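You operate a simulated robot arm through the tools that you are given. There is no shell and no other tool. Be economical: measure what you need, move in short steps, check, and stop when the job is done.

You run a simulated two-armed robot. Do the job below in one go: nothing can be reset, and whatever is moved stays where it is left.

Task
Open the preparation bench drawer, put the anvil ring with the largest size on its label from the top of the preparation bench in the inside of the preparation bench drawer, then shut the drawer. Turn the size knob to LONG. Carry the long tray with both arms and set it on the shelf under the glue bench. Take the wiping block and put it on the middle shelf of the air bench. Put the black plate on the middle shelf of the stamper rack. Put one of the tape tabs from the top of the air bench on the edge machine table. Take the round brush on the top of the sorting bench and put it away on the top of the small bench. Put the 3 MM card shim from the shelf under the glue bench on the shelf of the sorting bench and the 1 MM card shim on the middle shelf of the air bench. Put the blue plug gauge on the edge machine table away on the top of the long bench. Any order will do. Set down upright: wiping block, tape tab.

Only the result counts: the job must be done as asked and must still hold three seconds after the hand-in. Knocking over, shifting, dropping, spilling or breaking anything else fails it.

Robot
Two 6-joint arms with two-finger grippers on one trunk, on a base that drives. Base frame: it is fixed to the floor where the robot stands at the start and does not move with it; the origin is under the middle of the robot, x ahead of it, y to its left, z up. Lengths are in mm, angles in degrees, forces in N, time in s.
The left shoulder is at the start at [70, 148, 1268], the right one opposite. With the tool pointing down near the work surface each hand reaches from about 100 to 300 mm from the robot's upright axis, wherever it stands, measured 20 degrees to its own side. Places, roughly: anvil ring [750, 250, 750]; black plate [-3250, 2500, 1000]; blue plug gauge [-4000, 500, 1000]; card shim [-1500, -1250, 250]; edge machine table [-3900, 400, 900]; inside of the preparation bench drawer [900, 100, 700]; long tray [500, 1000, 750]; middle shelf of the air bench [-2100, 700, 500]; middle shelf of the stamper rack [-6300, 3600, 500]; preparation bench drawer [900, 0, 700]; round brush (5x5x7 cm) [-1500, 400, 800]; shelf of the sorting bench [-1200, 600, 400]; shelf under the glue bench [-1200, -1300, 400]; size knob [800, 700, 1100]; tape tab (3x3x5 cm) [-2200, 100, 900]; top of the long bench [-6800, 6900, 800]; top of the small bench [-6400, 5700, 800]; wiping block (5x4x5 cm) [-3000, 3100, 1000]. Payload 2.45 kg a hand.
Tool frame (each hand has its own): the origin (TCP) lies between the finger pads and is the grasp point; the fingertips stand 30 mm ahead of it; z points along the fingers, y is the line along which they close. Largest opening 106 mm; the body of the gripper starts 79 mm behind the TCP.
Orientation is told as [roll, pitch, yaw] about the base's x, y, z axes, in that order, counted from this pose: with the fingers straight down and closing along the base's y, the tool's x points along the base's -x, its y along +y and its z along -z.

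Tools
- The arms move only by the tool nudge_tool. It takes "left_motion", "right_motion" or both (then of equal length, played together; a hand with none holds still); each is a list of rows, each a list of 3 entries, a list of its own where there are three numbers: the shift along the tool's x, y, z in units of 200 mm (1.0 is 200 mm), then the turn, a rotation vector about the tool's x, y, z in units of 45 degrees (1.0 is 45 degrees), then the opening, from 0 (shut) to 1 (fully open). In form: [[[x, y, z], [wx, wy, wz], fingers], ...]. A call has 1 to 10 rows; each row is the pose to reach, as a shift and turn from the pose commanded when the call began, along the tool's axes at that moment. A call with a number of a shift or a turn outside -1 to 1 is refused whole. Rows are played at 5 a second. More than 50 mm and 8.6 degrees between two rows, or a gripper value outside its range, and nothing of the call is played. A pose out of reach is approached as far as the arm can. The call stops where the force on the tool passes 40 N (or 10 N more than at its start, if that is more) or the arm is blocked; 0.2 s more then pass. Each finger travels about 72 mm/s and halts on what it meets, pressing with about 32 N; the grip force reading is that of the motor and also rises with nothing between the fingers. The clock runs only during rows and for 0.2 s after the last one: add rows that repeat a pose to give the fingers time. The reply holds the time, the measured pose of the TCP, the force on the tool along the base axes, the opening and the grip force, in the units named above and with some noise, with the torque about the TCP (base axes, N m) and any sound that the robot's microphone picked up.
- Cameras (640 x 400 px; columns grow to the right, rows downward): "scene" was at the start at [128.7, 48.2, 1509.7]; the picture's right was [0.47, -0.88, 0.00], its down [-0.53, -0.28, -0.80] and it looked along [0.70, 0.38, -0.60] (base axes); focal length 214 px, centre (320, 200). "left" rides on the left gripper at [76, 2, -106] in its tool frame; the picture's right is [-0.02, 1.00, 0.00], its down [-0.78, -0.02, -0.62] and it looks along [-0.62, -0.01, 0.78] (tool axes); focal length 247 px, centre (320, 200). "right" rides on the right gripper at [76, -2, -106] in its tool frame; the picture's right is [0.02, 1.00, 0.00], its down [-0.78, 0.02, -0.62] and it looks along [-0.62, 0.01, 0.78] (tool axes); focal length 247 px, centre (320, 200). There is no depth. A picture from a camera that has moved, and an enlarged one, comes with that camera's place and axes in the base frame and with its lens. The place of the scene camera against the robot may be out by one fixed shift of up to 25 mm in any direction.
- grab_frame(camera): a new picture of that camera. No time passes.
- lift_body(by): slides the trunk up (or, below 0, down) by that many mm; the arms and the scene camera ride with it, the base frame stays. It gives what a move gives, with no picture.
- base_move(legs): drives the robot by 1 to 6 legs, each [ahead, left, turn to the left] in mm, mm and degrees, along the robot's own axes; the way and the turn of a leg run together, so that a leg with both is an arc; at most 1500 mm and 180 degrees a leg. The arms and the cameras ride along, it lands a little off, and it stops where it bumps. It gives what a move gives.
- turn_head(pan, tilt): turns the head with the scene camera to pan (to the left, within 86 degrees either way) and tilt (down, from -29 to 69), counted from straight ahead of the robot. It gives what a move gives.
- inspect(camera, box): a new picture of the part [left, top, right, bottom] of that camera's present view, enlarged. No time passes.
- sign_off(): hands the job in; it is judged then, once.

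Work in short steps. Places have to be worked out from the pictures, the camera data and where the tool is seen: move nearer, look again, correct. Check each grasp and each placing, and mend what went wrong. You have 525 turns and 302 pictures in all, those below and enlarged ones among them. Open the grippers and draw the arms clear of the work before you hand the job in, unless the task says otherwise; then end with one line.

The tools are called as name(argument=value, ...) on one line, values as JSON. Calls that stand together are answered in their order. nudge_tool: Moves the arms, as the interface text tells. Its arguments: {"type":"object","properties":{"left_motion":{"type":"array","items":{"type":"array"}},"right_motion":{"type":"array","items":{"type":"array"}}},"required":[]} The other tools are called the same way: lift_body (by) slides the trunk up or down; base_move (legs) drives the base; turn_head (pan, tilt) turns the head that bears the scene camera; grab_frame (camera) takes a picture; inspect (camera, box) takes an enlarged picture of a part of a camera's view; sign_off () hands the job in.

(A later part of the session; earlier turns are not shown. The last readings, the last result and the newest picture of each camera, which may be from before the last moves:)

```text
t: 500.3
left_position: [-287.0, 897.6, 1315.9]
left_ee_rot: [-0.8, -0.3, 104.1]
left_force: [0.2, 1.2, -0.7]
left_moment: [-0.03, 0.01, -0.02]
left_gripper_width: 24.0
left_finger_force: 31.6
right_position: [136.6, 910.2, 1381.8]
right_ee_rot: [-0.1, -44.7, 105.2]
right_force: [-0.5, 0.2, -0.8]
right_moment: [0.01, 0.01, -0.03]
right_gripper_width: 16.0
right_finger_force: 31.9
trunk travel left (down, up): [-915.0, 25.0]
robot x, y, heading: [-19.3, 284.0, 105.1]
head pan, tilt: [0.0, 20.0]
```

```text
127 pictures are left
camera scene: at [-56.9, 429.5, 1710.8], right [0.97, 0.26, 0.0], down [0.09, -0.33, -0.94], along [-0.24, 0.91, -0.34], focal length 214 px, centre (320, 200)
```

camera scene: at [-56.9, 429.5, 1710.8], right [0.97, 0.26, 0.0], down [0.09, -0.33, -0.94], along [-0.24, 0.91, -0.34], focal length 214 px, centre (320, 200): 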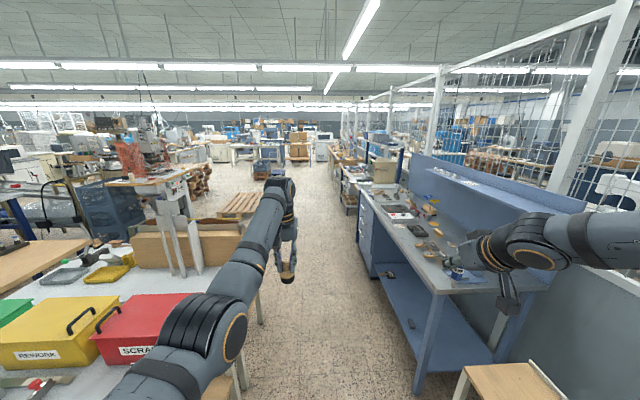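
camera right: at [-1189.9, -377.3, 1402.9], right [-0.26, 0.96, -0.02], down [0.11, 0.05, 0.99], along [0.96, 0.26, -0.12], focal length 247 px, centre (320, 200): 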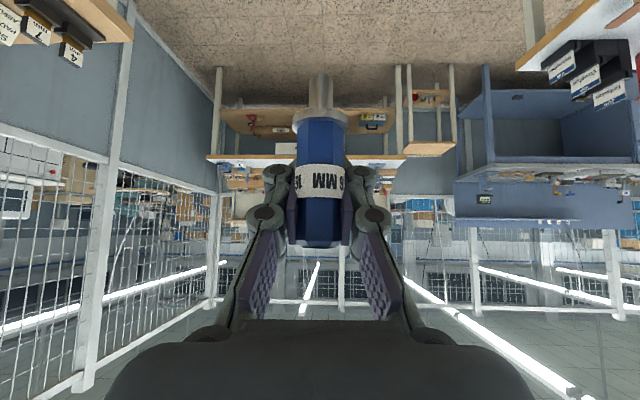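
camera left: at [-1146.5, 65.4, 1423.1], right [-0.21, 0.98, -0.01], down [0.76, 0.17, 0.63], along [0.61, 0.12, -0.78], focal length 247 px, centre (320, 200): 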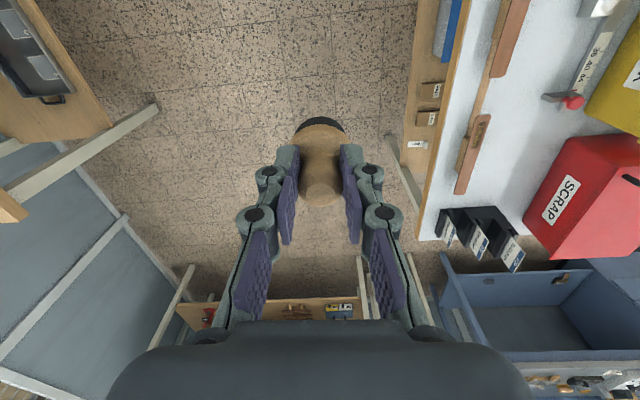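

The aisle is clear. I drive north 2.6 m and look again.

base_move(legs=[[1300, 20, 1], [1300, 0, 0]])

grab_frame(camera="scene")

turn_head(pan=55, tilt=20)

grab_frame(camera="scene")

```text
t: 513.0
left_position: [-986.3, 3399.2, 1316.1]
left_ee_rot: [-0.9, -0.4, 104.6]
left_force: [-1.1, -1.0, 0.1]
left_moment: [-0.02, -0.01, -0.01]
left_gripper_width: 23.5
left_finger_force: 31.6
right_position: [-562.1, 3414.2, 1381.8]
right_ee_rot: [-0.1, -44.9, 105.7]
right_force: [1.1, -0.7, -0.6]
right_moment: [-0.02, 0.0, -0.03]
right_gripper_width: 16.1
right_finger_force: 31.9
trunk travel left (down, up): [-915.0, 25.0]
robot x, y, heading: [-714.2, 2782.4, 105.1]
head pan, tilt: [0.0, 20.0]
```

```text
126 pictures are left
camera scene: at [-753.2, 2932.4, 1711.0], right [0.96, 0.26, 0.0], down [0.09, -0.33, -0.94], along [-0.25, 0.91, -0.34], focal length 214 px, centre (320, 200)
```

scene: 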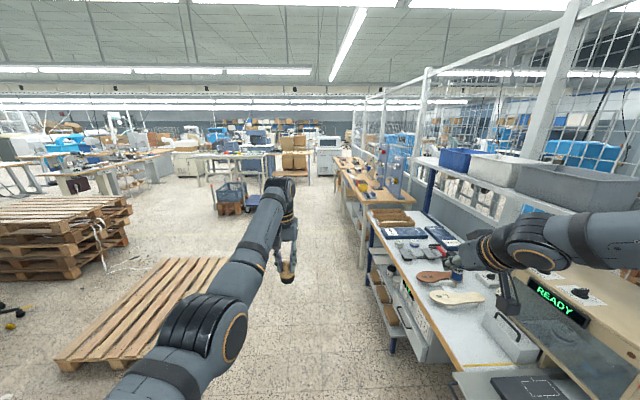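

```text
t: 514.2
left_position: [-987.2, 3399.9, 1317.2]
left_ee_rot: [-0.8, -0.2, 104.7]
left_force: [-0.7, -0.4, -0.8]
left_moment: [0.0, -0.02, -0.01]
left_gripper_width: 23.8
left_finger_force: 32.2
right_position: [-563.2, 3415.3, 1381.2]
right_ee_rot: [-0.1, -45.0, 105.7]
right_force: [-0.7, -0.1, -0.6]
right_moment: [0.0, -0.02, 0.01]
right_gripper_width: 16.5
right_finger_force: 31.7
trunk travel left (down, up): [-915.0, 25.0]
robot x, y, heading: [-719.0, 2787.8, 105.5]
head pan, tilt: [55.0, 20.0]
```

```text
125 pictures are left
camera scene: at [-816.4, 2875.0, 1710.9], right [0.34, 0.94, 0.0], down [0.32, -0.12, -0.94], along [-0.88, 0.32, -0.34], focal length 214 px, centre (320, 200)
```

scene: 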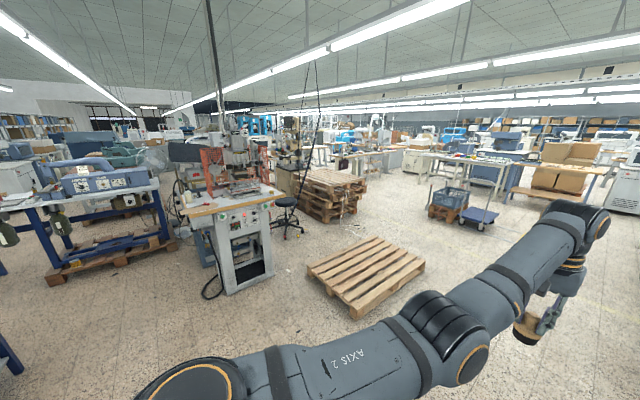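

The black plate and the wiping block are on the white stamper bench to the left; the far benches lie beyond the pallets over open floor. I drive north past the flat pallet, then turn west and look.

base_move(legs=[[1250, 0, 0.5], [1250, 0, 0], [0, 0, 60]])

turn_head(pan=0, tilt=15)

grab_frame(camera="scene")

```text
t: 529.1
left_position: [-2115.5, 5248.8, 1316.6]
left_ee_rot: [-0.9, -0.3, 166.5]
left_force: [0.2, 0.0, 0.3]
left_moment: [-0.01, 0.04, 0.02]
left_gripper_width: 24.0
left_finger_force: 32.4
right_position: [-1928.6, 5629.9, 1381.5]
right_ee_rot: [0.0, -44.8, 167.5]
right_force: [-0.4, 0.6, 0.2]
right_moment: [0.0, 0.06, -0.02]
right_gripper_width: 16.3
right_finger_force: 31.7
trunk travel left (down, up): [-915.0, 25.0]
robot x, y, heading: [-1448.3, 5196.1, 167.0]
head pan, tilt: [55.0, 20.0]
```

```text
t: 530.4
left_position: [-2116.4, 5248.5, 1315.7]
left_ee_rot: [-0.9, -0.2, 166.6]
left_force: [0.2, -0.6, -0.5]
left_moment: [-0.02, 0.02, 0.03]
left_gripper_width: 23.7
left_finger_force: 32.2
right_position: [-1929.6, 5629.0, 1381.7]
right_ee_rot: [-0.1, -44.7, 167.5]
right_force: [-0.5, 0.0, -0.6]
right_moment: [-0.01, 0.0, -0.02]
right_gripper_width: 16.2
right_finger_force: 32.0
trunk travel left (down, up): [-915.0, 25.0]
robot x, y, heading: [-1445.4, 5198.8, 166.8]
head pan, tilt: [0.0, 15.0]
```

```text
124 pictures are left
camera scene: at [-1587.1, 5236.6, 1719.0], right [0.22, 0.98, 0.0], down [0.25, -0.06, -0.97], along [-0.94, 0.21, -0.26], focal length 214 px, centre (320, 200)
```

scene: 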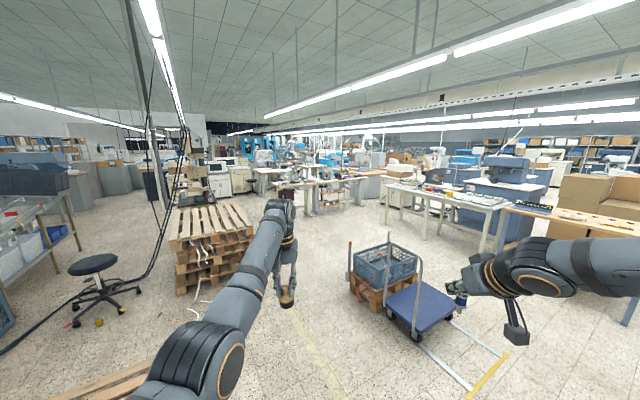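

I zoom ahead to identify the small and long benches.

inspect(camera="scene", box=[230, 130, 390, 240])

```text
3.64 times, centred on (310, 185) of scene
camera zoom: at [-1587.1, 5236.6, 1719.0], right [0.22, 0.98, 0.0], down [0.25, -0.06, -0.97], along [-0.94, 0.21, -0.26], focal length 780 px, centre (356, 254)
```

zoom: 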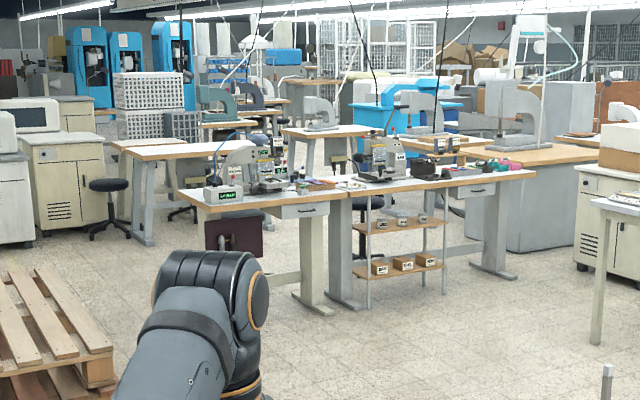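

The two sewing tables in a row are the small bench (nearer left, about y 5350–6230) and the long bench (y 6230–7790). I drive through the passage between pallet stack and cart towards them.

base_move(legs=[[0, 0, 6], [1250, 0, 0], [1250, 0, 0]])

turn_head(pan=0, tilt=25)

grab_frame(camera="scene")

```text
t: 543.1
left_position: [-4574.1, 5577.9, 1317.8]
left_ee_rot: [-0.8, -0.5, 169.5]
left_force: [0.1, -0.8, -1.0]
left_moment: [-0.03, 0.01, -0.01]
left_gripper_width: 23.9
left_finger_force: 31.6
right_position: [-4409.7, 5967.6, 1382.7]
right_ee_rot: [-0.1, -44.9, 170.6]
right_force: [0.1, 1.0, -0.7]
right_moment: [-0.03, 0.01, 0.0]
right_gripper_width: 16.3
right_finger_force: 32.2
trunk travel left (down, up): [-915.0, 25.0]
robot x, y, heading: [-3904.7, 5559.4, 169.9]
head pan, tilt: [0.0, 15.0]
```

```text
t: 543.8
left_position: [-4576.4, 5578.0, 1316.3]
left_ee_rot: [-0.8, -0.3, 169.5]
left_force: [-0.1, -0.7, -1.1]
left_moment: [-0.04, 0.0, -0.02]
left_gripper_width: 24.0
left_finger_force: 32.4
right_position: [-4410.0, 5969.0, 1380.7]
right_ee_rot: [-0.1, -44.9, 170.7]
right_force: [-0.7, 0.5, 0.2]
right_moment: [-0.03, 0.04, -0.02]
right_gripper_width: 16.1
right_finger_force: 31.9
trunk travel left (down, up): [-915.0, 25.0]
robot x, y, heading: [-3906.6, 5559.5, 170.3]
head pan, tilt: [0.0, 25.0]
```

```text
122 pictures are left
camera scene: at [-4045.9, 5593.4, 1702.9], right [0.17, 0.99, 0.0], down [0.42, -0.07, -0.91], along [-0.89, 0.15, -0.42], focal length 214 px, centre (320, 200)
```

scene: 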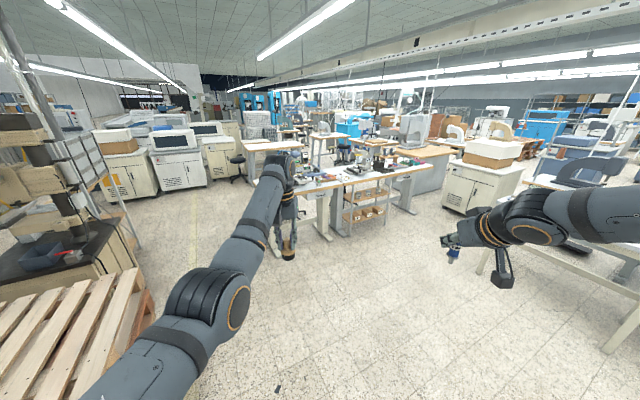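

I drive to a standoff in front of the small bench, turn to face it and look.

base_move(legs=[[1350, -190, 0], [0, 0, 21]])

turn_head(pan=0, tilt=35)

grab_frame(camera="scene")

```text
t: 551.8
left_position: [-5861.8, 5750.7, 1317.0]
left_ee_rot: [-0.9, -0.3, -169.1]
left_force: [-0.3, 0.3, -0.6]
left_moment: [-0.05, 0.03, -0.03]
left_gripper_width: 23.9
left_finger_force: 31.6
right_position: [-5849.8, 6174.6, 1380.8]
right_ee_rot: [0.1, -44.9, -168.1]
right_force: [0.2, 0.0, -0.7]
right_moment: [-0.02, 0.01, 0.01]
right_gripper_width: 16.3
right_finger_force: 31.4
trunk travel left (down, up): [-915.0, 25.0]
robot x, y, heading: [-5233.8, 5977.7, -168.6]
head pan, tilt: [0.0, 25.0]
```

```text
t: 552.5
left_position: [-5861.5, 5749.3, 1316.1]
left_ee_rot: [-0.8, -0.3, -169.2]
left_force: [1.2, -0.2, -0.8]
left_moment: [-0.02, 0.01, -0.01]
left_gripper_width: 23.9
left_finger_force: 32.2
right_position: [-5849.5, 6174.4, 1381.5]
right_ee_rot: [-0.1, -44.9, -168.1]
right_force: [-0.3, 0.2, -0.4]
right_moment: [-0.02, 0.0, -0.02]
right_gripper_width: 16.0
right_finger_force: 31.9
trunk travel left (down, up): [-915.0, 25.0]
robot x, y, heading: [-5230.9, 5977.0, -168.7]
head pan, tilt: [0.0, 35.0]
```

```text
121 pictures are left
camera scene: at [-5367.1, 5958.5, 1687.1], right [-0.2, 0.98, 0.0], down [0.56, 0.12, -0.82], along [-0.8, -0.17, -0.57], focal length 214 px, centre (320, 200)
```

scene: 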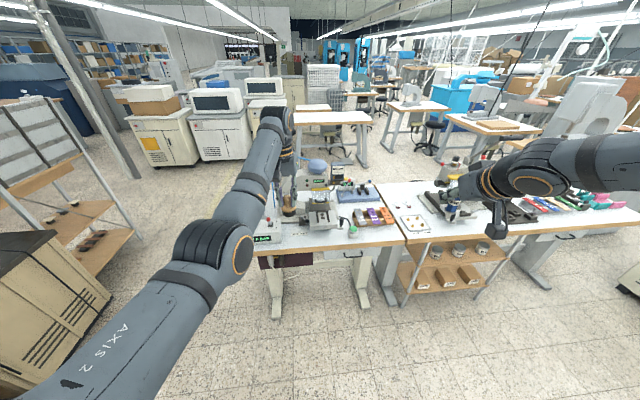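

I zoom on both bench tops to find free spots.

inspect(camera="scene", box=[220, 150, 420, 270])

inspect(camera="scene", box=[370, 150, 640, 260])

```text
3.20 times, centred on (320, 210) of scene
camera zoom: at [-5367.1, 5958.5, 1687.1], right [-0.2, 0.98, 0.0], down [0.56, 0.12, -0.82], along [-0.8, -0.17, -0.57], focal length 686 px, centre (320, 168)
```

zoom: 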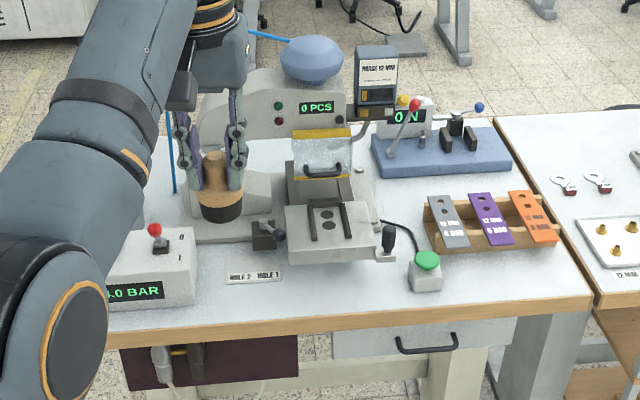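

```text
2.37 times, centred on (505, 205) of scene
camera zoom: at [-5367.1, 5958.5, 1687.1], right [-0.2, 0.98, 0.0], down [0.56, 0.12, -0.82], along [-0.8, -0.17, -0.57], focal length 508 px, centre (-118, 188)
```

zoom: 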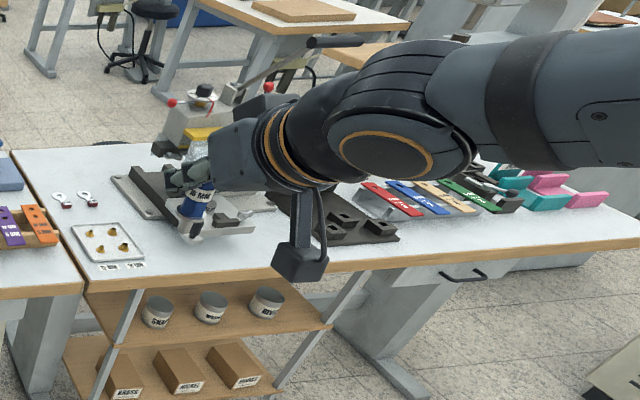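

A free strip lies at the small bench's front, near (-6245, 5818). I move over it and lower to hover height.

base_move(legs=[[0, -143, 0], [362, 0, 0]])

lift_body(by=-370)

grab_frame(camera="left")

grab_frame(camera="right")

```text
t: 555.8
left_position: [-6236.3, 5812.3, 1319.3]
left_ee_rot: [-0.9, -0.5, -168.8]
left_force: [1.1, -0.4, -0.3]
left_moment: [0.01, 0.02, -0.01]
left_gripper_width: 23.6
left_finger_force: 32.2
right_position: [-6225.4, 6235.7, 1382.5]
right_ee_rot: [0.0, -45.0, -167.9]
right_force: [0.6, -0.2, -0.4]
right_moment: [0.0, 0.04, -0.04]
right_gripper_width: 16.0
right_finger_force: 31.8
trunk travel left (down, up): [-915.0, 25.0]
robot x, y, heading: [-5611.8, 6042.4, -168.4]
head pan, tilt: [0.0, 35.0]
```

```text
t: 558.8
left_position: [-6240.8, 5812.7, 981.0]
left_ee_rot: [-0.9, -1.6, -168.8]
left_force: [5.9, 0.5, 20.0]
left_moment: [0.33, -0.47, -0.05]
left_gripper_width: 24.1
left_finger_force: 32.4
right_position: [-6227.2, 6235.3, 1036.0]
right_ee_rot: [-0.2, -45.0, -167.8]
right_force: [-1.5, -0.4, -2.2]
right_moment: [0.01, -0.06, -0.01]
right_gripper_width: 16.2
right_finger_force: 32.0
trunk travel left (down, up): [-568.0, 372.0]
robot x, y, heading: [-5611.5, 6043.3, -168.2]
head pan, tilt: [0.0, 35.0]
stopped: the force on the tool passed its limit at 45 N (the readings are from after the stop); the commanded pose is now the measured one
```

```text
118 pictures are left
camera left: at [-6160.1, 5824.4, 1086.2], right [0.17, -0.98, -0.02], down [-0.75, -0.14, 0.64], along [-0.64, -0.1, -0.76], focal length 247 px, centre (320, 200)
```

left: 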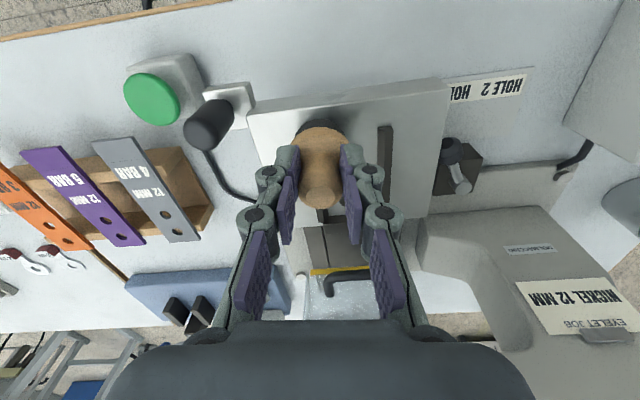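

```text
117 pictures are left
camera right: at [-6100.3, 6265.2, 1056.9], right [0.23, -0.97, -0.02], down [-0.11, -0.04, 0.99], along [-0.97, -0.22, -0.12], focal length 247 px, centre (320, 200)
```

right: 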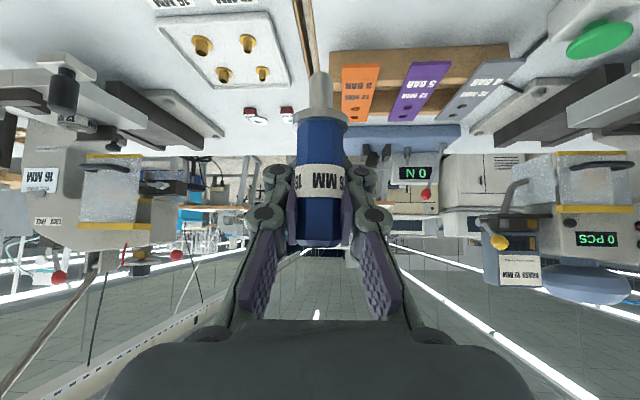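

The brush touched the machine's raised plate: the bench is higher and the free strip nearer than I judged. I lift at once and re-measure.

lift_body(by=70)

grab_frame(camera="left")

grab_frame(camera="scene")

```text
t: 559.9
left_position: [-6241.7, 5811.3, 1047.6]
left_ee_rot: [-0.9, -1.4, -168.8]
left_force: [0.3, 0.9, 0.3]
left_moment: [-0.01, 0.0, 0.01]
left_gripper_width: 23.7
left_finger_force: 32.2
right_position: [-6228.9, 6234.7, 1105.4]
right_ee_rot: [0.0, -44.9, -167.8]
right_force: [0.9, -0.1, -0.7]
right_moment: [0.03, 0.03, 0.01]
right_gripper_width: 16.4
right_finger_force: 32.2
trunk travel left (down, up): [-638.0, 302.0]
robot x, y, heading: [-5611.0, 6039.8, -168.1]
head pan, tilt: [0.0, 35.0]
```

```text
116 pictures are left
camera left: at [-6162.8, 5823.7, 1152.8], right [0.17, -0.98, -0.02], down [-0.75, -0.14, 0.64], along [-0.63, -0.1, -0.77], focal length 247 px, centre (320, 200)
```

left: 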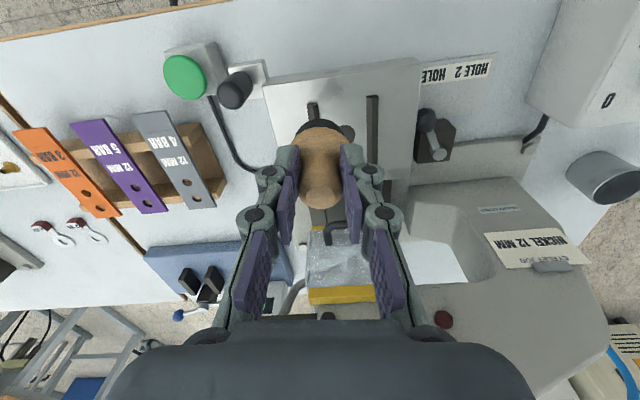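

```text
115 pictures are left
camera scene: at [-5745.6, 6022.7, 1410.4], right [-0.21, 0.98, 0.0], down [0.56, 0.12, -0.82], along [-0.8, -0.17, -0.57], focal length 214 px, centre (320, 200)
```

scene: 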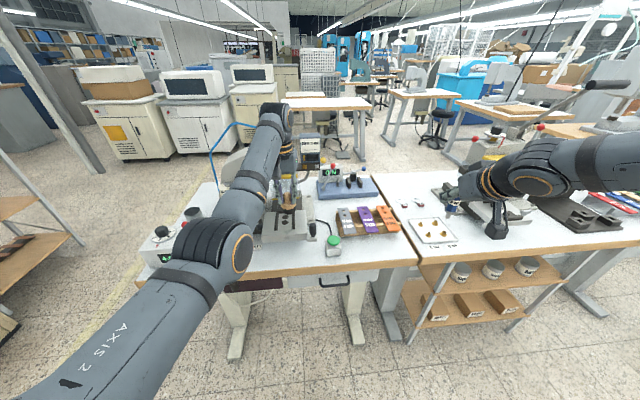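

Re-measured from two hand pictures, the bench top is near z 777 and the free strip in front of the HOLE sign is centred at about (-6138, 5660). I move there and lower in stages.

base_move(legs=[[-71, 169, 0]])

grab_frame(camera="left")

```text
t: 561.4
left_position: [-6137.9, 5667.0, 1047.7]
left_ee_rot: [-1.0, -1.4, -168.8]
left_force: [-0.5, -0.4, 0.6]
left_moment: [-0.03, -0.01, -0.03]
left_gripper_width: 24.1
left_finger_force: 32.0
right_position: [-6125.9, 6091.5, 1103.4]
right_ee_rot: [0.0, -44.8, -167.8]
right_force: [-0.5, 0.3, 0.0]
right_moment: [0.01, 0.0, 0.02]
right_gripper_width: 16.3
right_finger_force: 31.9
trunk travel left (down, up): [-638.0, 302.0]
robot x, y, heading: [-5507.3, 5899.7, -168.4]
head pan, tilt: [0.0, 35.0]
```

```text
114 pictures are left
camera left: at [-6059.6, 5679.3, 1152.7], right [0.17, -0.98, -0.01], down [-0.76, -0.14, 0.64], along [-0.63, -0.1, -0.77], focal length 247 px, centre (320, 200)
```

left: 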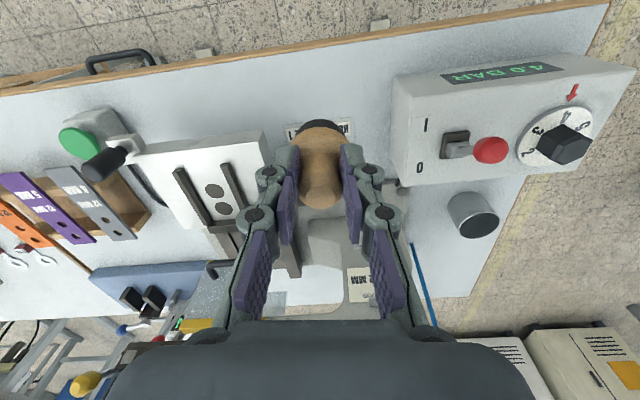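

The landing point would be a bit near the front edge, so I go 18 mm further in and lower.

base_move(legs=[[18, 0, 0]])

lift_body(by=-180)

grab_frame(camera="left")

```text
t: 562.2
left_position: [-6152.0, 5663.3, 1051.2]
left_ee_rot: [-0.9, -1.6, -168.8]
left_force: [0.1, -0.2, 0.9]
left_moment: [0.02, 0.04, -0.05]
left_gripper_width: 23.9
left_finger_force: 31.8
right_position: [-6138.7, 6086.1, 1106.8]
right_ee_rot: [-0.1, -45.0, -167.7]
right_force: [1.2, 0.2, -0.8]
right_moment: [-0.01, 0.03, 0.05]
right_gripper_width: 16.2
right_finger_force: 32.1
trunk travel left (down, up): [-638.0, 302.0]
robot x, y, heading: [-5521.9, 5893.7, -168.2]
head pan, tilt: [0.0, 35.0]
```

```text
t: 563.9
left_position: [-6156.3, 5662.4, 888.1]
left_ee_rot: [-1.0, -3.0, -168.8]
left_force: [7.3, 2.5, 21.0]
left_moment: [0.1, -0.72, 0.06]
left_gripper_width: 24.0
left_finger_force: 31.9
right_position: [-6140.9, 6087.1, 934.5]
right_ee_rot: [0.0, -45.0, -167.8]
right_force: [-0.5, -0.6, -1.2]
right_moment: [-0.02, 0.0, 0.0]
right_gripper_width: 16.3
right_finger_force: 32.2
trunk travel left (down, up): [-466.0, 474.0]
robot x, y, heading: [-5527.4, 5898.3, -168.0]
head pan, tilt: [0.0, 35.0]
stopped: the force on the tool passed its limit at 46 N (the readings are from after the stop); the commanded pose is now the measured one
```

```text
113 pictures are left
camera left: at [-6074.9, 5675.4, 991.1], right [0.17, -0.98, -0.02], down [-0.74, -0.14, 0.66], along [-0.65, -0.1, -0.75], focal length 247 px, centre (320, 200)
```

left: 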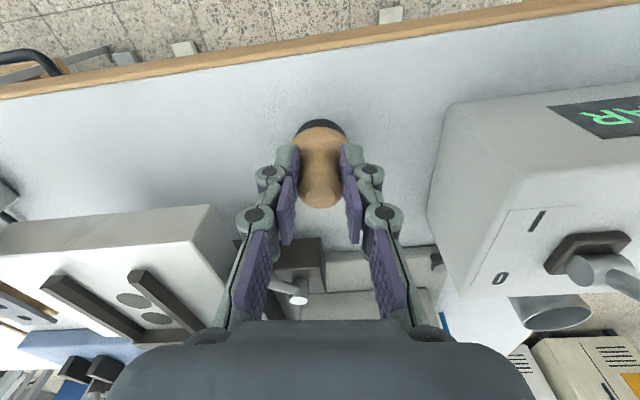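

The bench is at z 820 here; the brush is on it but the hand is 3° tilted. I raise 8 mm, level the hand and set down gently.

lift_body(by=10)

nudge_tool(left_motion=[[[0, 0, 0], [0, 0.03, 0], 0.05], [[0, 0, 0], [0, 0.06, 0], 0.05], [[0, 0, 0], [0, 0.06, 0], 0.05]])

lift_body(by=-4)

```text
t: 564.5
left_position: [-6157.2, 5662.1, 893.4]
left_ee_rot: [-0.9, -2.7, -168.8]
left_force: [-0.2, -0.4, -1.3]
left_moment: [0.0, 0.06, 0.0]
left_gripper_width: 24.1
left_finger_force: 31.6
right_position: [-6141.7, 6087.1, 943.1]
right_ee_rot: [-0.1, -45.0, -167.8]
right_force: [0.1, 0.8, 0.1]
right_moment: [0.0, 0.01, 0.0]
right_gripper_width: 16.2
right_finger_force: 32.1
trunk travel left (down, up): [-476.0, 464.0]
robot x, y, heading: [-5524.3, 5897.1, -168.2]
head pan, tilt: [0.0, 35.0]
```

```text
t: 565.3
left_position: [-6157.9, 5662.1, 894.3]
left_ee_rot: [-1.0, 0.0, -168.9]
left_force: [-0.4, -0.5, -0.5]
left_moment: [-0.01, -0.02, 0.02]
left_gripper_width: 23.9
left_finger_force: 31.9
right_position: [-6142.1, 6086.3, 942.0]
right_ee_rot: [-0.1, -44.9, -167.8]
right_force: [-0.9, -1.1, -0.8]
right_moment: [0.0, -0.02, -0.01]
right_gripper_width: 16.3
right_finger_force: 32.2
trunk travel left (down, up): [-476.0, 464.0]
robot x, y, heading: [-5528.3, 5895.4, -167.9]
head pan, tilt: [0.0, 35.0]
```

```text
t: 565.8
left_position: [-6158.1, 5662.3, 890.7]
left_ee_rot: [-1.1, 0.0, -168.8]
left_force: [-0.1, -0.6, -0.1]
left_moment: [-0.01, -0.01, -0.02]
left_gripper_width: 24.2
left_finger_force: 31.3
right_position: [-6141.9, 6085.8, 939.7]
right_ee_rot: [-0.1, -44.9, -167.8]
right_force: [0.0, -0.5, -0.2]
right_moment: [0.01, 0.01, -0.01]
right_gripper_width: 16.1
right_finger_force: 32.1
trunk travel left (down, up): [-472.0, 468.0]
robot x, y, heading: [-5527.0, 5894.5, -168.1]
head pan, tilt: [0.0, 35.0]
```

lift_body(by=-3)

lift_body(by=-2)

```text
t: 566.4
left_position: [-6158.5, 5661.6, 889.0]
left_ee_rot: [-1.0, -0.1, -168.9]
left_force: [0.1, -0.4, 3.2]
left_moment: [-0.14, 0.07, -0.01]
left_gripper_width: 23.9
left_finger_force: 32.1
right_position: [-6142.9, 6088.0, 936.0]
right_ee_rot: [0.0, -44.8, -167.7]
right_force: [0.5, -1.0, -0.7]
right_moment: [0.02, 0.03, -0.01]
right_gripper_width: 16.3
right_finger_force: 31.8
trunk travel left (down, up): [-469.0, 471.0]
robot x, y, heading: [-5527.8, 5899.7, -168.1]
head pan, tilt: [0.0, 35.0]
```

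```text
t: 566.9
left_position: [-6156.9, 5662.3, 889.4]
left_ee_rot: [-0.8, -0.3, -168.8]
left_force: [-3.5, -1.7, 15.4]
left_moment: [-0.42, 0.35, -0.06]
left_gripper_width: 23.9
left_finger_force: 32.2
right_position: [-6141.8, 6086.6, 935.7]
right_ee_rot: [0.0, -45.1, -167.8]
right_force: [0.4, 0.4, 0.2]
right_moment: [0.01, 0.03, 0.04]
right_gripper_width: 16.2
right_finger_force: 32.0
trunk travel left (down, up): [-467.0, 473.0]
robot x, y, heading: [-5523.5, 5894.7, -168.0]
head pan, tilt: [0.0, 35.0]
```

In contact and level. I release the brush and rise.

nudge_tool(left_motion=[[[0, 0, 0], [0, 0, 0], 0.3], [[0, 0, 0], [0, 0, 0], 0.5], [[0, 0, 0], [0, 0, 0], 0.5]])

lift_body(by=120)

grab_frame(camera="left")

```text
t: 567.7
left_position: [-6156.4, 5662.1, 884.7]
left_ee_rot: [-1.0, 0.1, -168.7]
left_force: [-0.5, -0.8, -0.5]
left_moment: [-0.02, -0.04, 0.02]
left_gripper_width: 53.1
left_finger_force: 0.0
right_position: [-6142.9, 6086.5, 933.3]
right_ee_rot: [-0.1, -44.9, -167.7]
right_force: [1.0, -0.6, -0.2]
right_moment: [-0.02, 0.01, 0.05]
right_gripper_width: 16.3
right_finger_force: 32.5
trunk travel left (down, up): [-467.0, 473.0]
robot x, y, heading: [-5525.7, 5895.8, -168.0]
head pan, tilt: [0.0, 35.0]
```

```text
t: 569.2
left_position: [-6157.7, 5662.2, 1004.9]
left_ee_rot: [-1.1, 0.1, -168.8]
left_force: [0.3, 0.5, 0.4]
left_moment: [-0.01, -0.02, 0.04]
left_gripper_width: 53.0
left_finger_force: 0.0
right_position: [-6142.8, 6087.3, 1054.4]
right_ee_rot: [-0.1, -44.9, -167.9]
right_force: [0.8, -0.5, -0.7]
right_moment: [-0.05, -0.03, 0.01]
right_gripper_width: 16.2
right_finger_force: 32.1
trunk travel left (down, up): [-587.0, 353.0]
robot x, y, heading: [-5525.7, 5894.2, -168.1]
head pan, tilt: [0.0, 35.0]
```

```text
112 pictures are left
camera left: at [-6081.7, 5673.6, 1112.0], right [0.17, -0.98, -0.02], down [-0.77, -0.15, 0.62], along [-0.61, -0.09, -0.78], focal length 247 px, centre (320, 200)
```

left: 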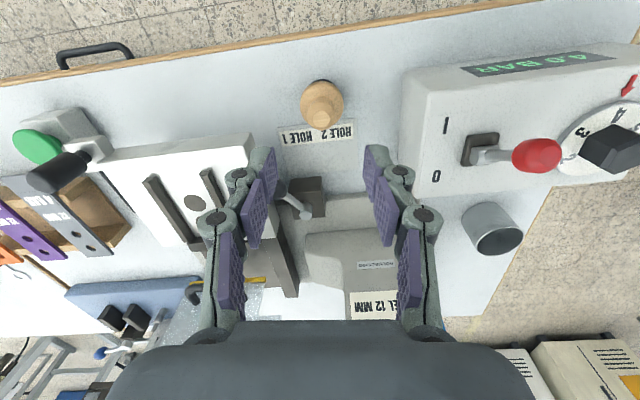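

The brush is placed. For the gauge I strafe right 360 mm to the long bench and look.

base_move(legs=[[0, -380, 0]])

grab_frame(camera="right")

turn_head(pan=-25, tilt=45)

grab_frame(camera="scene")

```text
t: 571.6
left_position: [-6237.8, 6040.2, 1004.6]
left_ee_rot: [-0.9, 0.0, -168.6]
left_force: [-0.2, 0.1, 0.0]
left_moment: [0.01, -0.01, 0.01]
left_gripper_width: 53.3
left_finger_force: 0.0
right_position: [-6223.6, 6464.9, 1053.6]
right_ee_rot: [-0.1, -44.9, -167.7]
right_force: [1.3, -0.8, -0.5]
right_moment: [-0.01, 0.0, 0.04]
right_gripper_width: 16.2
right_finger_force: 32.1
trunk travel left (down, up): [-587.0, 353.0]
robot x, y, heading: [-5604.6, 6272.6, -168.2]
head pan, tilt: [0.0, 35.0]
```

```text
111 pictures are left
camera right: at [-6097.4, 6495.1, 1075.0], right [0.23, -0.97, -0.02], down [-0.11, -0.04, 0.99], along [-0.97, -0.23, -0.12], focal length 247 px, centre (320, 200)
```

right: 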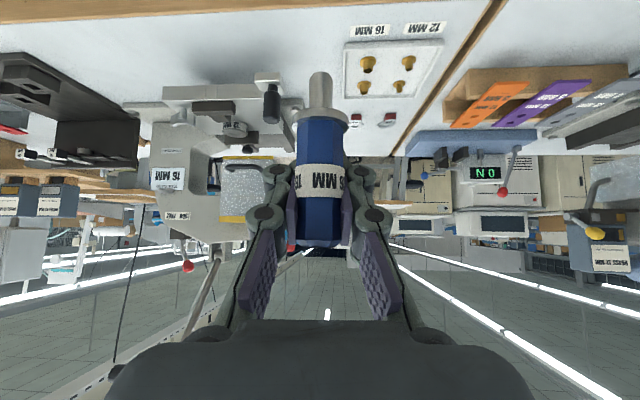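

```text
t: 572.5
left_position: [-6237.8, 6040.0, 1005.8]
left_ee_rot: [-1.0, 0.0, -168.6]
left_force: [0.2, 0.1, 0.7]
left_moment: [0.0, 0.03, 0.0]
left_gripper_width: 53.2
left_finger_force: 0.1
right_position: [-6223.7, 6464.6, 1053.7]
right_ee_rot: [0.0, -44.8, -167.6]
right_force: [0.0, -0.7, -1.5]
right_moment: [0.04, -0.01, -0.01]
right_gripper_width: 15.9
right_finger_force: 32.2
trunk travel left (down, up): [-587.0, 353.0]
robot x, y, heading: [-5607.9, 6273.3, -168.2]
head pan, tilt: [-25.0, 45.0]
```

```text
110 pictures are left
camera scene: at [-5732.7, 6290.4, 1344.3], right [0.22, 0.97, 0.0], down [0.69, -0.16, -0.71], along [-0.69, 0.16, -0.71], focal length 214 px, centre (320, 200)
```

scene: 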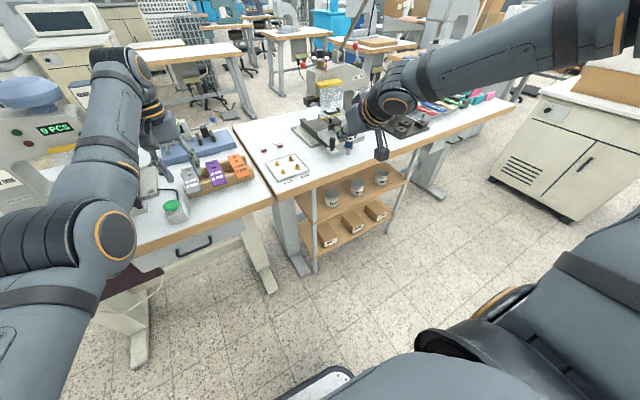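

A free spot lies at about (-6425, 6425) between the small tray and the machine's lever. The left hand would then be too low over the small bench, so I raise the left hand first.

nudge_tool(left_motion=[[[0, 0, -0.08], [0, 0, 0], 0.5], [[0, 0, -0.16], [0, 0, 0], 0.5], [[0, 0, -0.24], [0, 0, 0], 0.5], [[0, 0, -0.32], [0, 0, 0], 0.5], [[0, 0, -0.4], [0, 0, 0], 0.5], [[0, 0, -0.48], [0, 0, 0], 0.5], [[0, 0, -0.56], [0, 0, 0], 0.5], [[0, 0, -0.64], [0, 0, 0], 0.5], [[0, 0, -0.72], [0, 0, 0], 0.5], [[0, 0, -0.8], [0, 0, 0], 0.5]])

```text
t: 574.7
left_position: [-6202.2, 6039.2, 1138.7]
left_ee_rot: [-1.0, 0.0, -168.6]
left_force: [0.0, 0.1, -0.5]
left_moment: [-0.03, 0.01, 0.0]
left_gripper_width: 53.0
left_finger_force: 0.1
left hand out of reach, approached as far as the arm can: row 3, 4, 5, 6, 7, 8, 9, 10
right_position: [-6225.2, 6465.5, 1053.7]
right_ee_rot: [-0.1, -44.8, -167.5]
right_force: [-1.0, -0.4, -0.3]
right_moment: [-0.01, -0.01, 0.03]
right_gripper_width: 16.4
right_finger_force: 32.3
trunk travel left (down, up): [-587.0, 353.0]
robot x, y, heading: [-5605.3, 6274.3, -168.0]
head pan, tilt: [-25.0, 45.0]
```

The left hand is now 85 mm above the right. I drive 205 mm ahead and lower the gauge over the spot.

base_move(legs=[[203, 0, 0]])

lift_body(by=-90)

grab_frame(camera="right")

grab_frame(camera="left")

```text
t: 576.4
left_position: [-6406.4, 5995.8, 1138.4]
left_ee_rot: [-1.0, -0.1, -168.6]
left_force: [-0.4, -0.8, -0.6]
left_moment: [0.02, 0.03, 0.03]
left_gripper_width: 52.5
left_finger_force: 0.0
right_position: [-6425.3, 6422.2, 1054.0]
right_ee_rot: [-0.2, -44.9, -167.6]
right_force: [0.3, -0.4, -0.2]
right_moment: [0.0, 0.03, 0.02]
right_gripper_width: 16.0
right_finger_force: 31.9
trunk travel left (down, up): [-587.0, 353.0]
robot x, y, heading: [-5809.1, 6232.6, -167.9]
head pan, tilt: [-25.0, 45.0]
```

```text
t: 577.6
left_position: [-6407.2, 5996.2, 1049.9]
left_ee_rot: [-1.1, -0.1, -168.6]
left_force: [0.3, -0.6, -0.1]
left_moment: [0.04, 0.03, 0.02]
left_gripper_width: 53.0
left_finger_force: 0.1
right_position: [-6425.1, 6420.4, 964.2]
right_ee_rot: [0.0, -44.9, -167.5]
right_force: [0.3, 0.3, -0.2]
right_moment: [0.0, -0.03, -0.03]
right_gripper_width: 16.0
right_finger_force: 32.4
trunk travel left (down, up): [-497.0, 443.0]
robot x, y, heading: [-5808.9, 6230.8, -167.9]
head pan, tilt: [-25.0, 45.0]
```

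```text
109 pictures are left
camera right: at [-6299.4, 6451.7, 985.2], right [0.23, -0.97, -0.02], down [-0.11, -0.04, 0.99], along [-0.97, -0.23, -0.12], focal length 247 px, centre (320, 200)
```

right: 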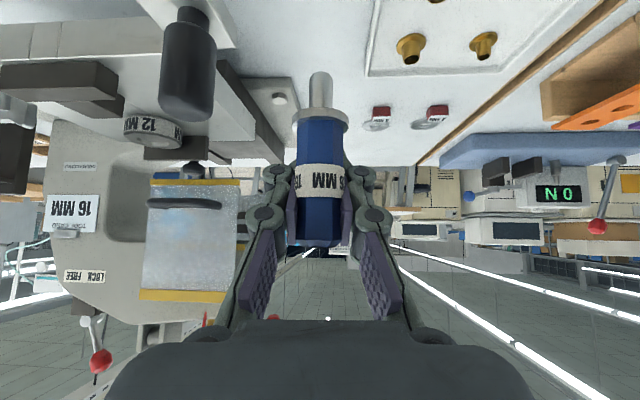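

```text
108 pictures are left
camera left: at [-6329.2, 6007.7, 1155.3], right [0.18, -0.98, -0.02], down [-0.77, -0.15, 0.62], along [-0.62, -0.1, -0.78], focal length 247 px, centre (320, 200)
```

left: 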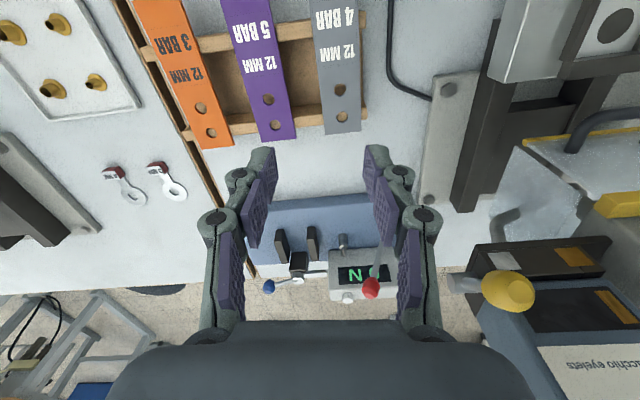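

The landing spot is clear of tray and machine. I lower by feel.

lift_body(by=-74)

lift_body(by=-6)

```text
t: 578.7
left_position: [-6406.4, 5995.5, 973.7]
left_ee_rot: [-1.0, -0.1, -168.7]
left_force: [0.0, -0.7, -0.6]
left_moment: [-0.01, -0.01, 0.01]
left_gripper_width: 52.8
left_finger_force: 0.0
right_position: [-6425.8, 6421.9, 890.1]
right_ee_rot: [0.0, -44.9, -167.5]
right_force: [0.7, -1.0, -0.4]
right_moment: [0.0, -0.01, -0.04]
right_gripper_width: 16.3
right_finger_force: 32.4
trunk travel left (down, up): [-423.0, 517.0]
robot x, y, heading: [-5808.5, 6231.8, -167.9]
head pan, tilt: [-25.0, 45.0]
```

```text
t: 579.3
left_position: [-6406.4, 5995.5, 969.7]
left_ee_rot: [-1.0, -0.1, -168.6]
left_force: [0.9, 0.6, 0.0]
left_moment: [0.03, 0.02, 0.05]
left_gripper_width: 52.9
left_finger_force: 0.1
right_position: [-6426.9, 6422.6, 885.0]
right_ee_rot: [-0.1, -44.8, -167.5]
right_force: [0.8, -0.2, -0.6]
right_moment: [0.0, -0.01, -0.03]
right_gripper_width: 16.2
right_finger_force: 32.0
trunk travel left (down, up): [-417.0, 523.0]
robot x, y, heading: [-5806.0, 6234.2, -168.0]
head pan, tilt: [-25.0, 45.0]
```

lift_body(by=-4)

lift_body(by=-4)

lift_body(by=-4)

```text
t: 579.8
left_position: [-6406.0, 5995.2, 964.6]
left_ee_rot: [-1.0, 0.0, -168.7]
left_force: [-0.2, 0.3, -0.2]
left_moment: [-0.01, -0.01, -0.04]
left_gripper_width: 53.1
left_finger_force: 0.1
right_position: [-6426.8, 6422.0, 881.2]
right_ee_rot: [0.0, -44.8, -167.4]
right_force: [0.3, -0.2, -1.3]
right_moment: [0.0, 0.03, -0.03]
right_gripper_width: 16.1
right_finger_force: 31.9
trunk travel left (down, up): [-413.0, 527.0]
robot x, y, heading: [-5807.8, 6229.4, -167.9]
head pan, tilt: [-25.0, 45.0]
```

```text
t: 580.3
left_position: [-6406.6, 5995.4, 962.2]
left_ee_rot: [-1.0, -0.2, -168.7]
left_force: [0.2, -0.1, 0.7]
left_moment: [0.02, 0.04, -0.02]
left_gripper_width: 53.0
left_finger_force: 0.1
right_position: [-6426.0, 6421.0, 876.6]
right_ee_rot: [-0.1, -44.9, -167.4]
right_force: [1.1, 0.0, -0.2]
right_moment: [-0.02, 0.0, -0.03]
right_gripper_width: 16.2
right_finger_force: 32.3
trunk travel left (down, up): [-409.0, 531.0]
robot x, y, heading: [-5807.9, 6229.5, -167.8]
head pan, tilt: [-25.0, 45.0]
```

```text
t: 580.9
left_position: [-6405.5, 5994.4, 956.9]
left_ee_rot: [-0.9, -0.1, -168.5]
left_force: [-0.2, 0.5, -0.6]
left_moment: [-0.02, 0.0, 0.02]
left_gripper_width: 53.2
left_finger_force: 0.0
right_position: [-6426.3, 6422.4, 872.9]
right_ee_rot: [-0.1, -44.8, -167.5]
right_force: [0.7, -0.6, -0.7]
right_moment: [0.01, 0.01, -0.01]
right_gripper_width: 16.1
right_finger_force: 31.9
trunk travel left (down, up): [-405.0, 535.0]
robot x, y, heading: [-5805.3, 6232.7, -167.9]
head pan, tilt: [-25.0, 45.0]
```

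No contact yet; I look.

grab_frame(camera="right")

```text
107 pictures are left
camera right: at [-6299.4, 6451.7, 893.0], right [0.23, -0.97, -0.02], down [-0.11, -0.04, 0.99], along [-0.97, -0.23, -0.12], focal length 247 px, centre (320, 200)
```

right: 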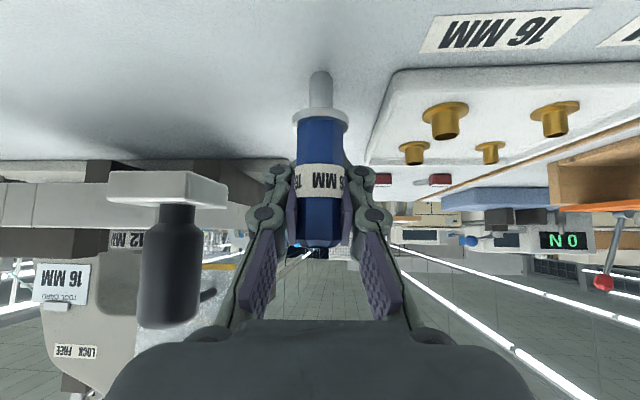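

The tip is at about z 805 and still above the bench. I continue.

lift_body(by=-5)

lift_body(by=-5)

lift_body(by=-5)

```text
t: 581.4
left_position: [-6404.0, 5994.7, 953.8]
left_ee_rot: [-1.0, -0.2, -168.6]
left_force: [0.1, 0.5, 0.1]
left_moment: [-0.04, -0.04, 0.02]
left_gripper_width: 52.9
left_finger_force: 0.0
right_position: [-6425.1, 6422.2, 871.1]
right_ee_rot: [-0.3, -45.4, -167.5]
right_force: [-4.0, 2.2, 23.5]
right_moment: [0.19, -0.11, 0.0]
right_gripper_width: 16.2
right_finger_force: 32.2
trunk travel left (down, up): [-400.0, 540.0]
robot x, y, heading: [-5806.7, 6235.1, -168.2]
head pan, tilt: [-25.0, 45.0]
```

```text
t: 581.9
left_position: [-6403.4, 5995.1, 947.4]
left_ee_rot: [-1.0, -0.2, -168.6]
left_force: [0.4, -0.1, 0.1]
left_moment: [0.0, 0.01, -0.01]
left_gripper_width: 53.1
left_finger_force: 0.1
right_position: [-6425.3, 6421.6, 864.0]
right_ee_rot: [-0.2, -45.0, -167.5]
right_force: [-4.9, 2.9, 19.5]
right_moment: [0.23, -0.07, 0.04]
right_gripper_width: 16.2
right_finger_force: 31.6
trunk travel left (down, up): [-395.0, 545.0]
robot x, y, heading: [-5809.7, 6233.8, -167.8]
head pan, tilt: [-25.0, 45.0]
```

```text
t: 582.5
left_position: [-6404.0, 5995.3, 942.1]
left_ee_rot: [-1.0, -0.3, -168.7]
left_force: [0.6, -0.7, -0.4]
left_moment: [0.05, 0.0, 0.01]
left_gripper_width: 52.8
left_finger_force: 0.1
right_position: [-6422.7, 6422.0, 859.1]
right_ee_rot: [-0.3, -45.0, -167.5]
right_force: [-3.9, 2.8, 19.8]
right_moment: [0.18, -0.15, 0.06]
right_gripper_width: 16.3
right_finger_force: 32.2
trunk travel left (down, up): [-390.0, 550.0]
robot x, y, heading: [-5804.6, 6229.6, -168.0]
head pan, tilt: [-25.0, 45.0]
```

It is standing on the bench and has slid a little in the grip. I ease up 2 mm, release and rise.

lift_body(by=2)

nudge_tool(right_motion=[[[0, 0, 0], [0, 0, 0], 0.2], [[0, 0, 0], [0, 0, 0], 0.3], [[0, 0, 0], [0, 0, 0], 0.3]])

grab_frame(camera="right")

lift_body(by=200)

grab_frame(camera="right")

```text
t: 583.0
left_position: [-6404.4, 5995.5, 943.5]
left_ee_rot: [-1.0, -0.1, -168.6]
left_force: [-0.2, -0.7, -0.4]
left_moment: [-0.03, 0.01, -0.01]
left_gripper_width: 53.0
left_finger_force: 0.1
right_position: [-6424.9, 6421.0, 857.6]
right_ee_rot: [-0.1, -44.7, -167.6]
right_force: [-0.8, 1.3, 6.4]
right_moment: [0.09, -0.15, 0.03]
right_gripper_width: 16.2
right_finger_force: 31.8
trunk travel left (down, up): [-392.0, 548.0]
robot x, y, heading: [-5807.9, 6236.1, -167.8]
head pan, tilt: [-25.0, 45.0]
```

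```text
t: 583.8
left_position: [-6405.9, 5995.5, 943.3]
left_ee_rot: [-1.0, -0.1, -168.7]
left_force: [0.6, 0.9, 0.6]
left_moment: [0.01, -0.02, -0.01]
left_gripper_width: 53.0
left_finger_force: 0.1
right_position: [-6426.0, 6422.3, 858.8]
right_ee_rot: [-0.1, -44.9, -167.5]
right_force: [-0.2, -0.3, 1.1]
right_moment: [-0.03, 0.01, -0.02]
right_gripper_width: 31.9
right_finger_force: 0.0
trunk travel left (down, up): [-392.0, 548.0]
robot x, y, heading: [-5803.3, 6232.0, -167.9]
head pan, tilt: [-25.0, 45.0]
```

```text
106 pictures are left
camera right: at [-6299.4, 6451.6, 879.9], right [0.23, -0.97, -0.02], down [-0.11, -0.04, 0.99], along [-0.97, -0.23, -0.12], focal length 247 px, centre (320, 200)
```

right: 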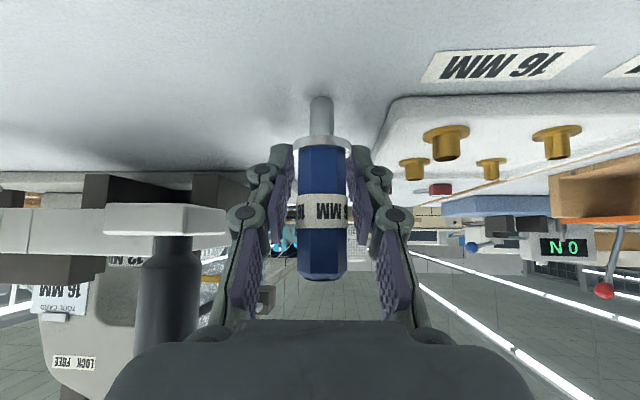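

```text
t: 586.0
left_position: [-6405.3, 5995.4, 1143.6]
left_ee_rot: [-1.0, -0.1, -168.6]
left_force: [0.4, -0.4, -0.2]
left_moment: [0.02, 0.0, 0.04]
left_gripper_width: 52.9
left_finger_force: 0.0
right_position: [-6426.2, 6421.4, 1058.9]
right_ee_rot: [0.0, -44.9, -167.5]
right_force: [0.1, -0.2, -0.4]
right_moment: [-0.03, -0.01, 0.01]
right_gripper_width: 31.8
right_finger_force: 0.1
trunk travel left (down, up): [-592.0, 348.0]
robot x, y, heading: [-5808.0, 6231.6, -167.9]
head pan, tilt: [-25.0, 45.0]
```

```text
105 pictures are left
camera right: at [-6299.6, 6451.7, 1080.0], right [0.23, -0.97, -0.02], down [-0.11, -0.04, 0.99], along [-0.97, -0.23, -0.12], focal length 247 px, centre (320, 200)
```

right: 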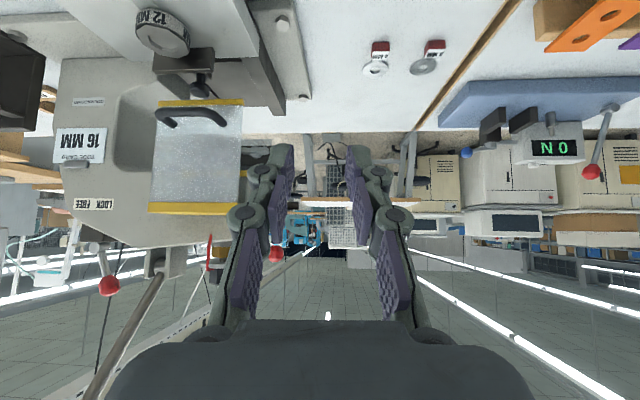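

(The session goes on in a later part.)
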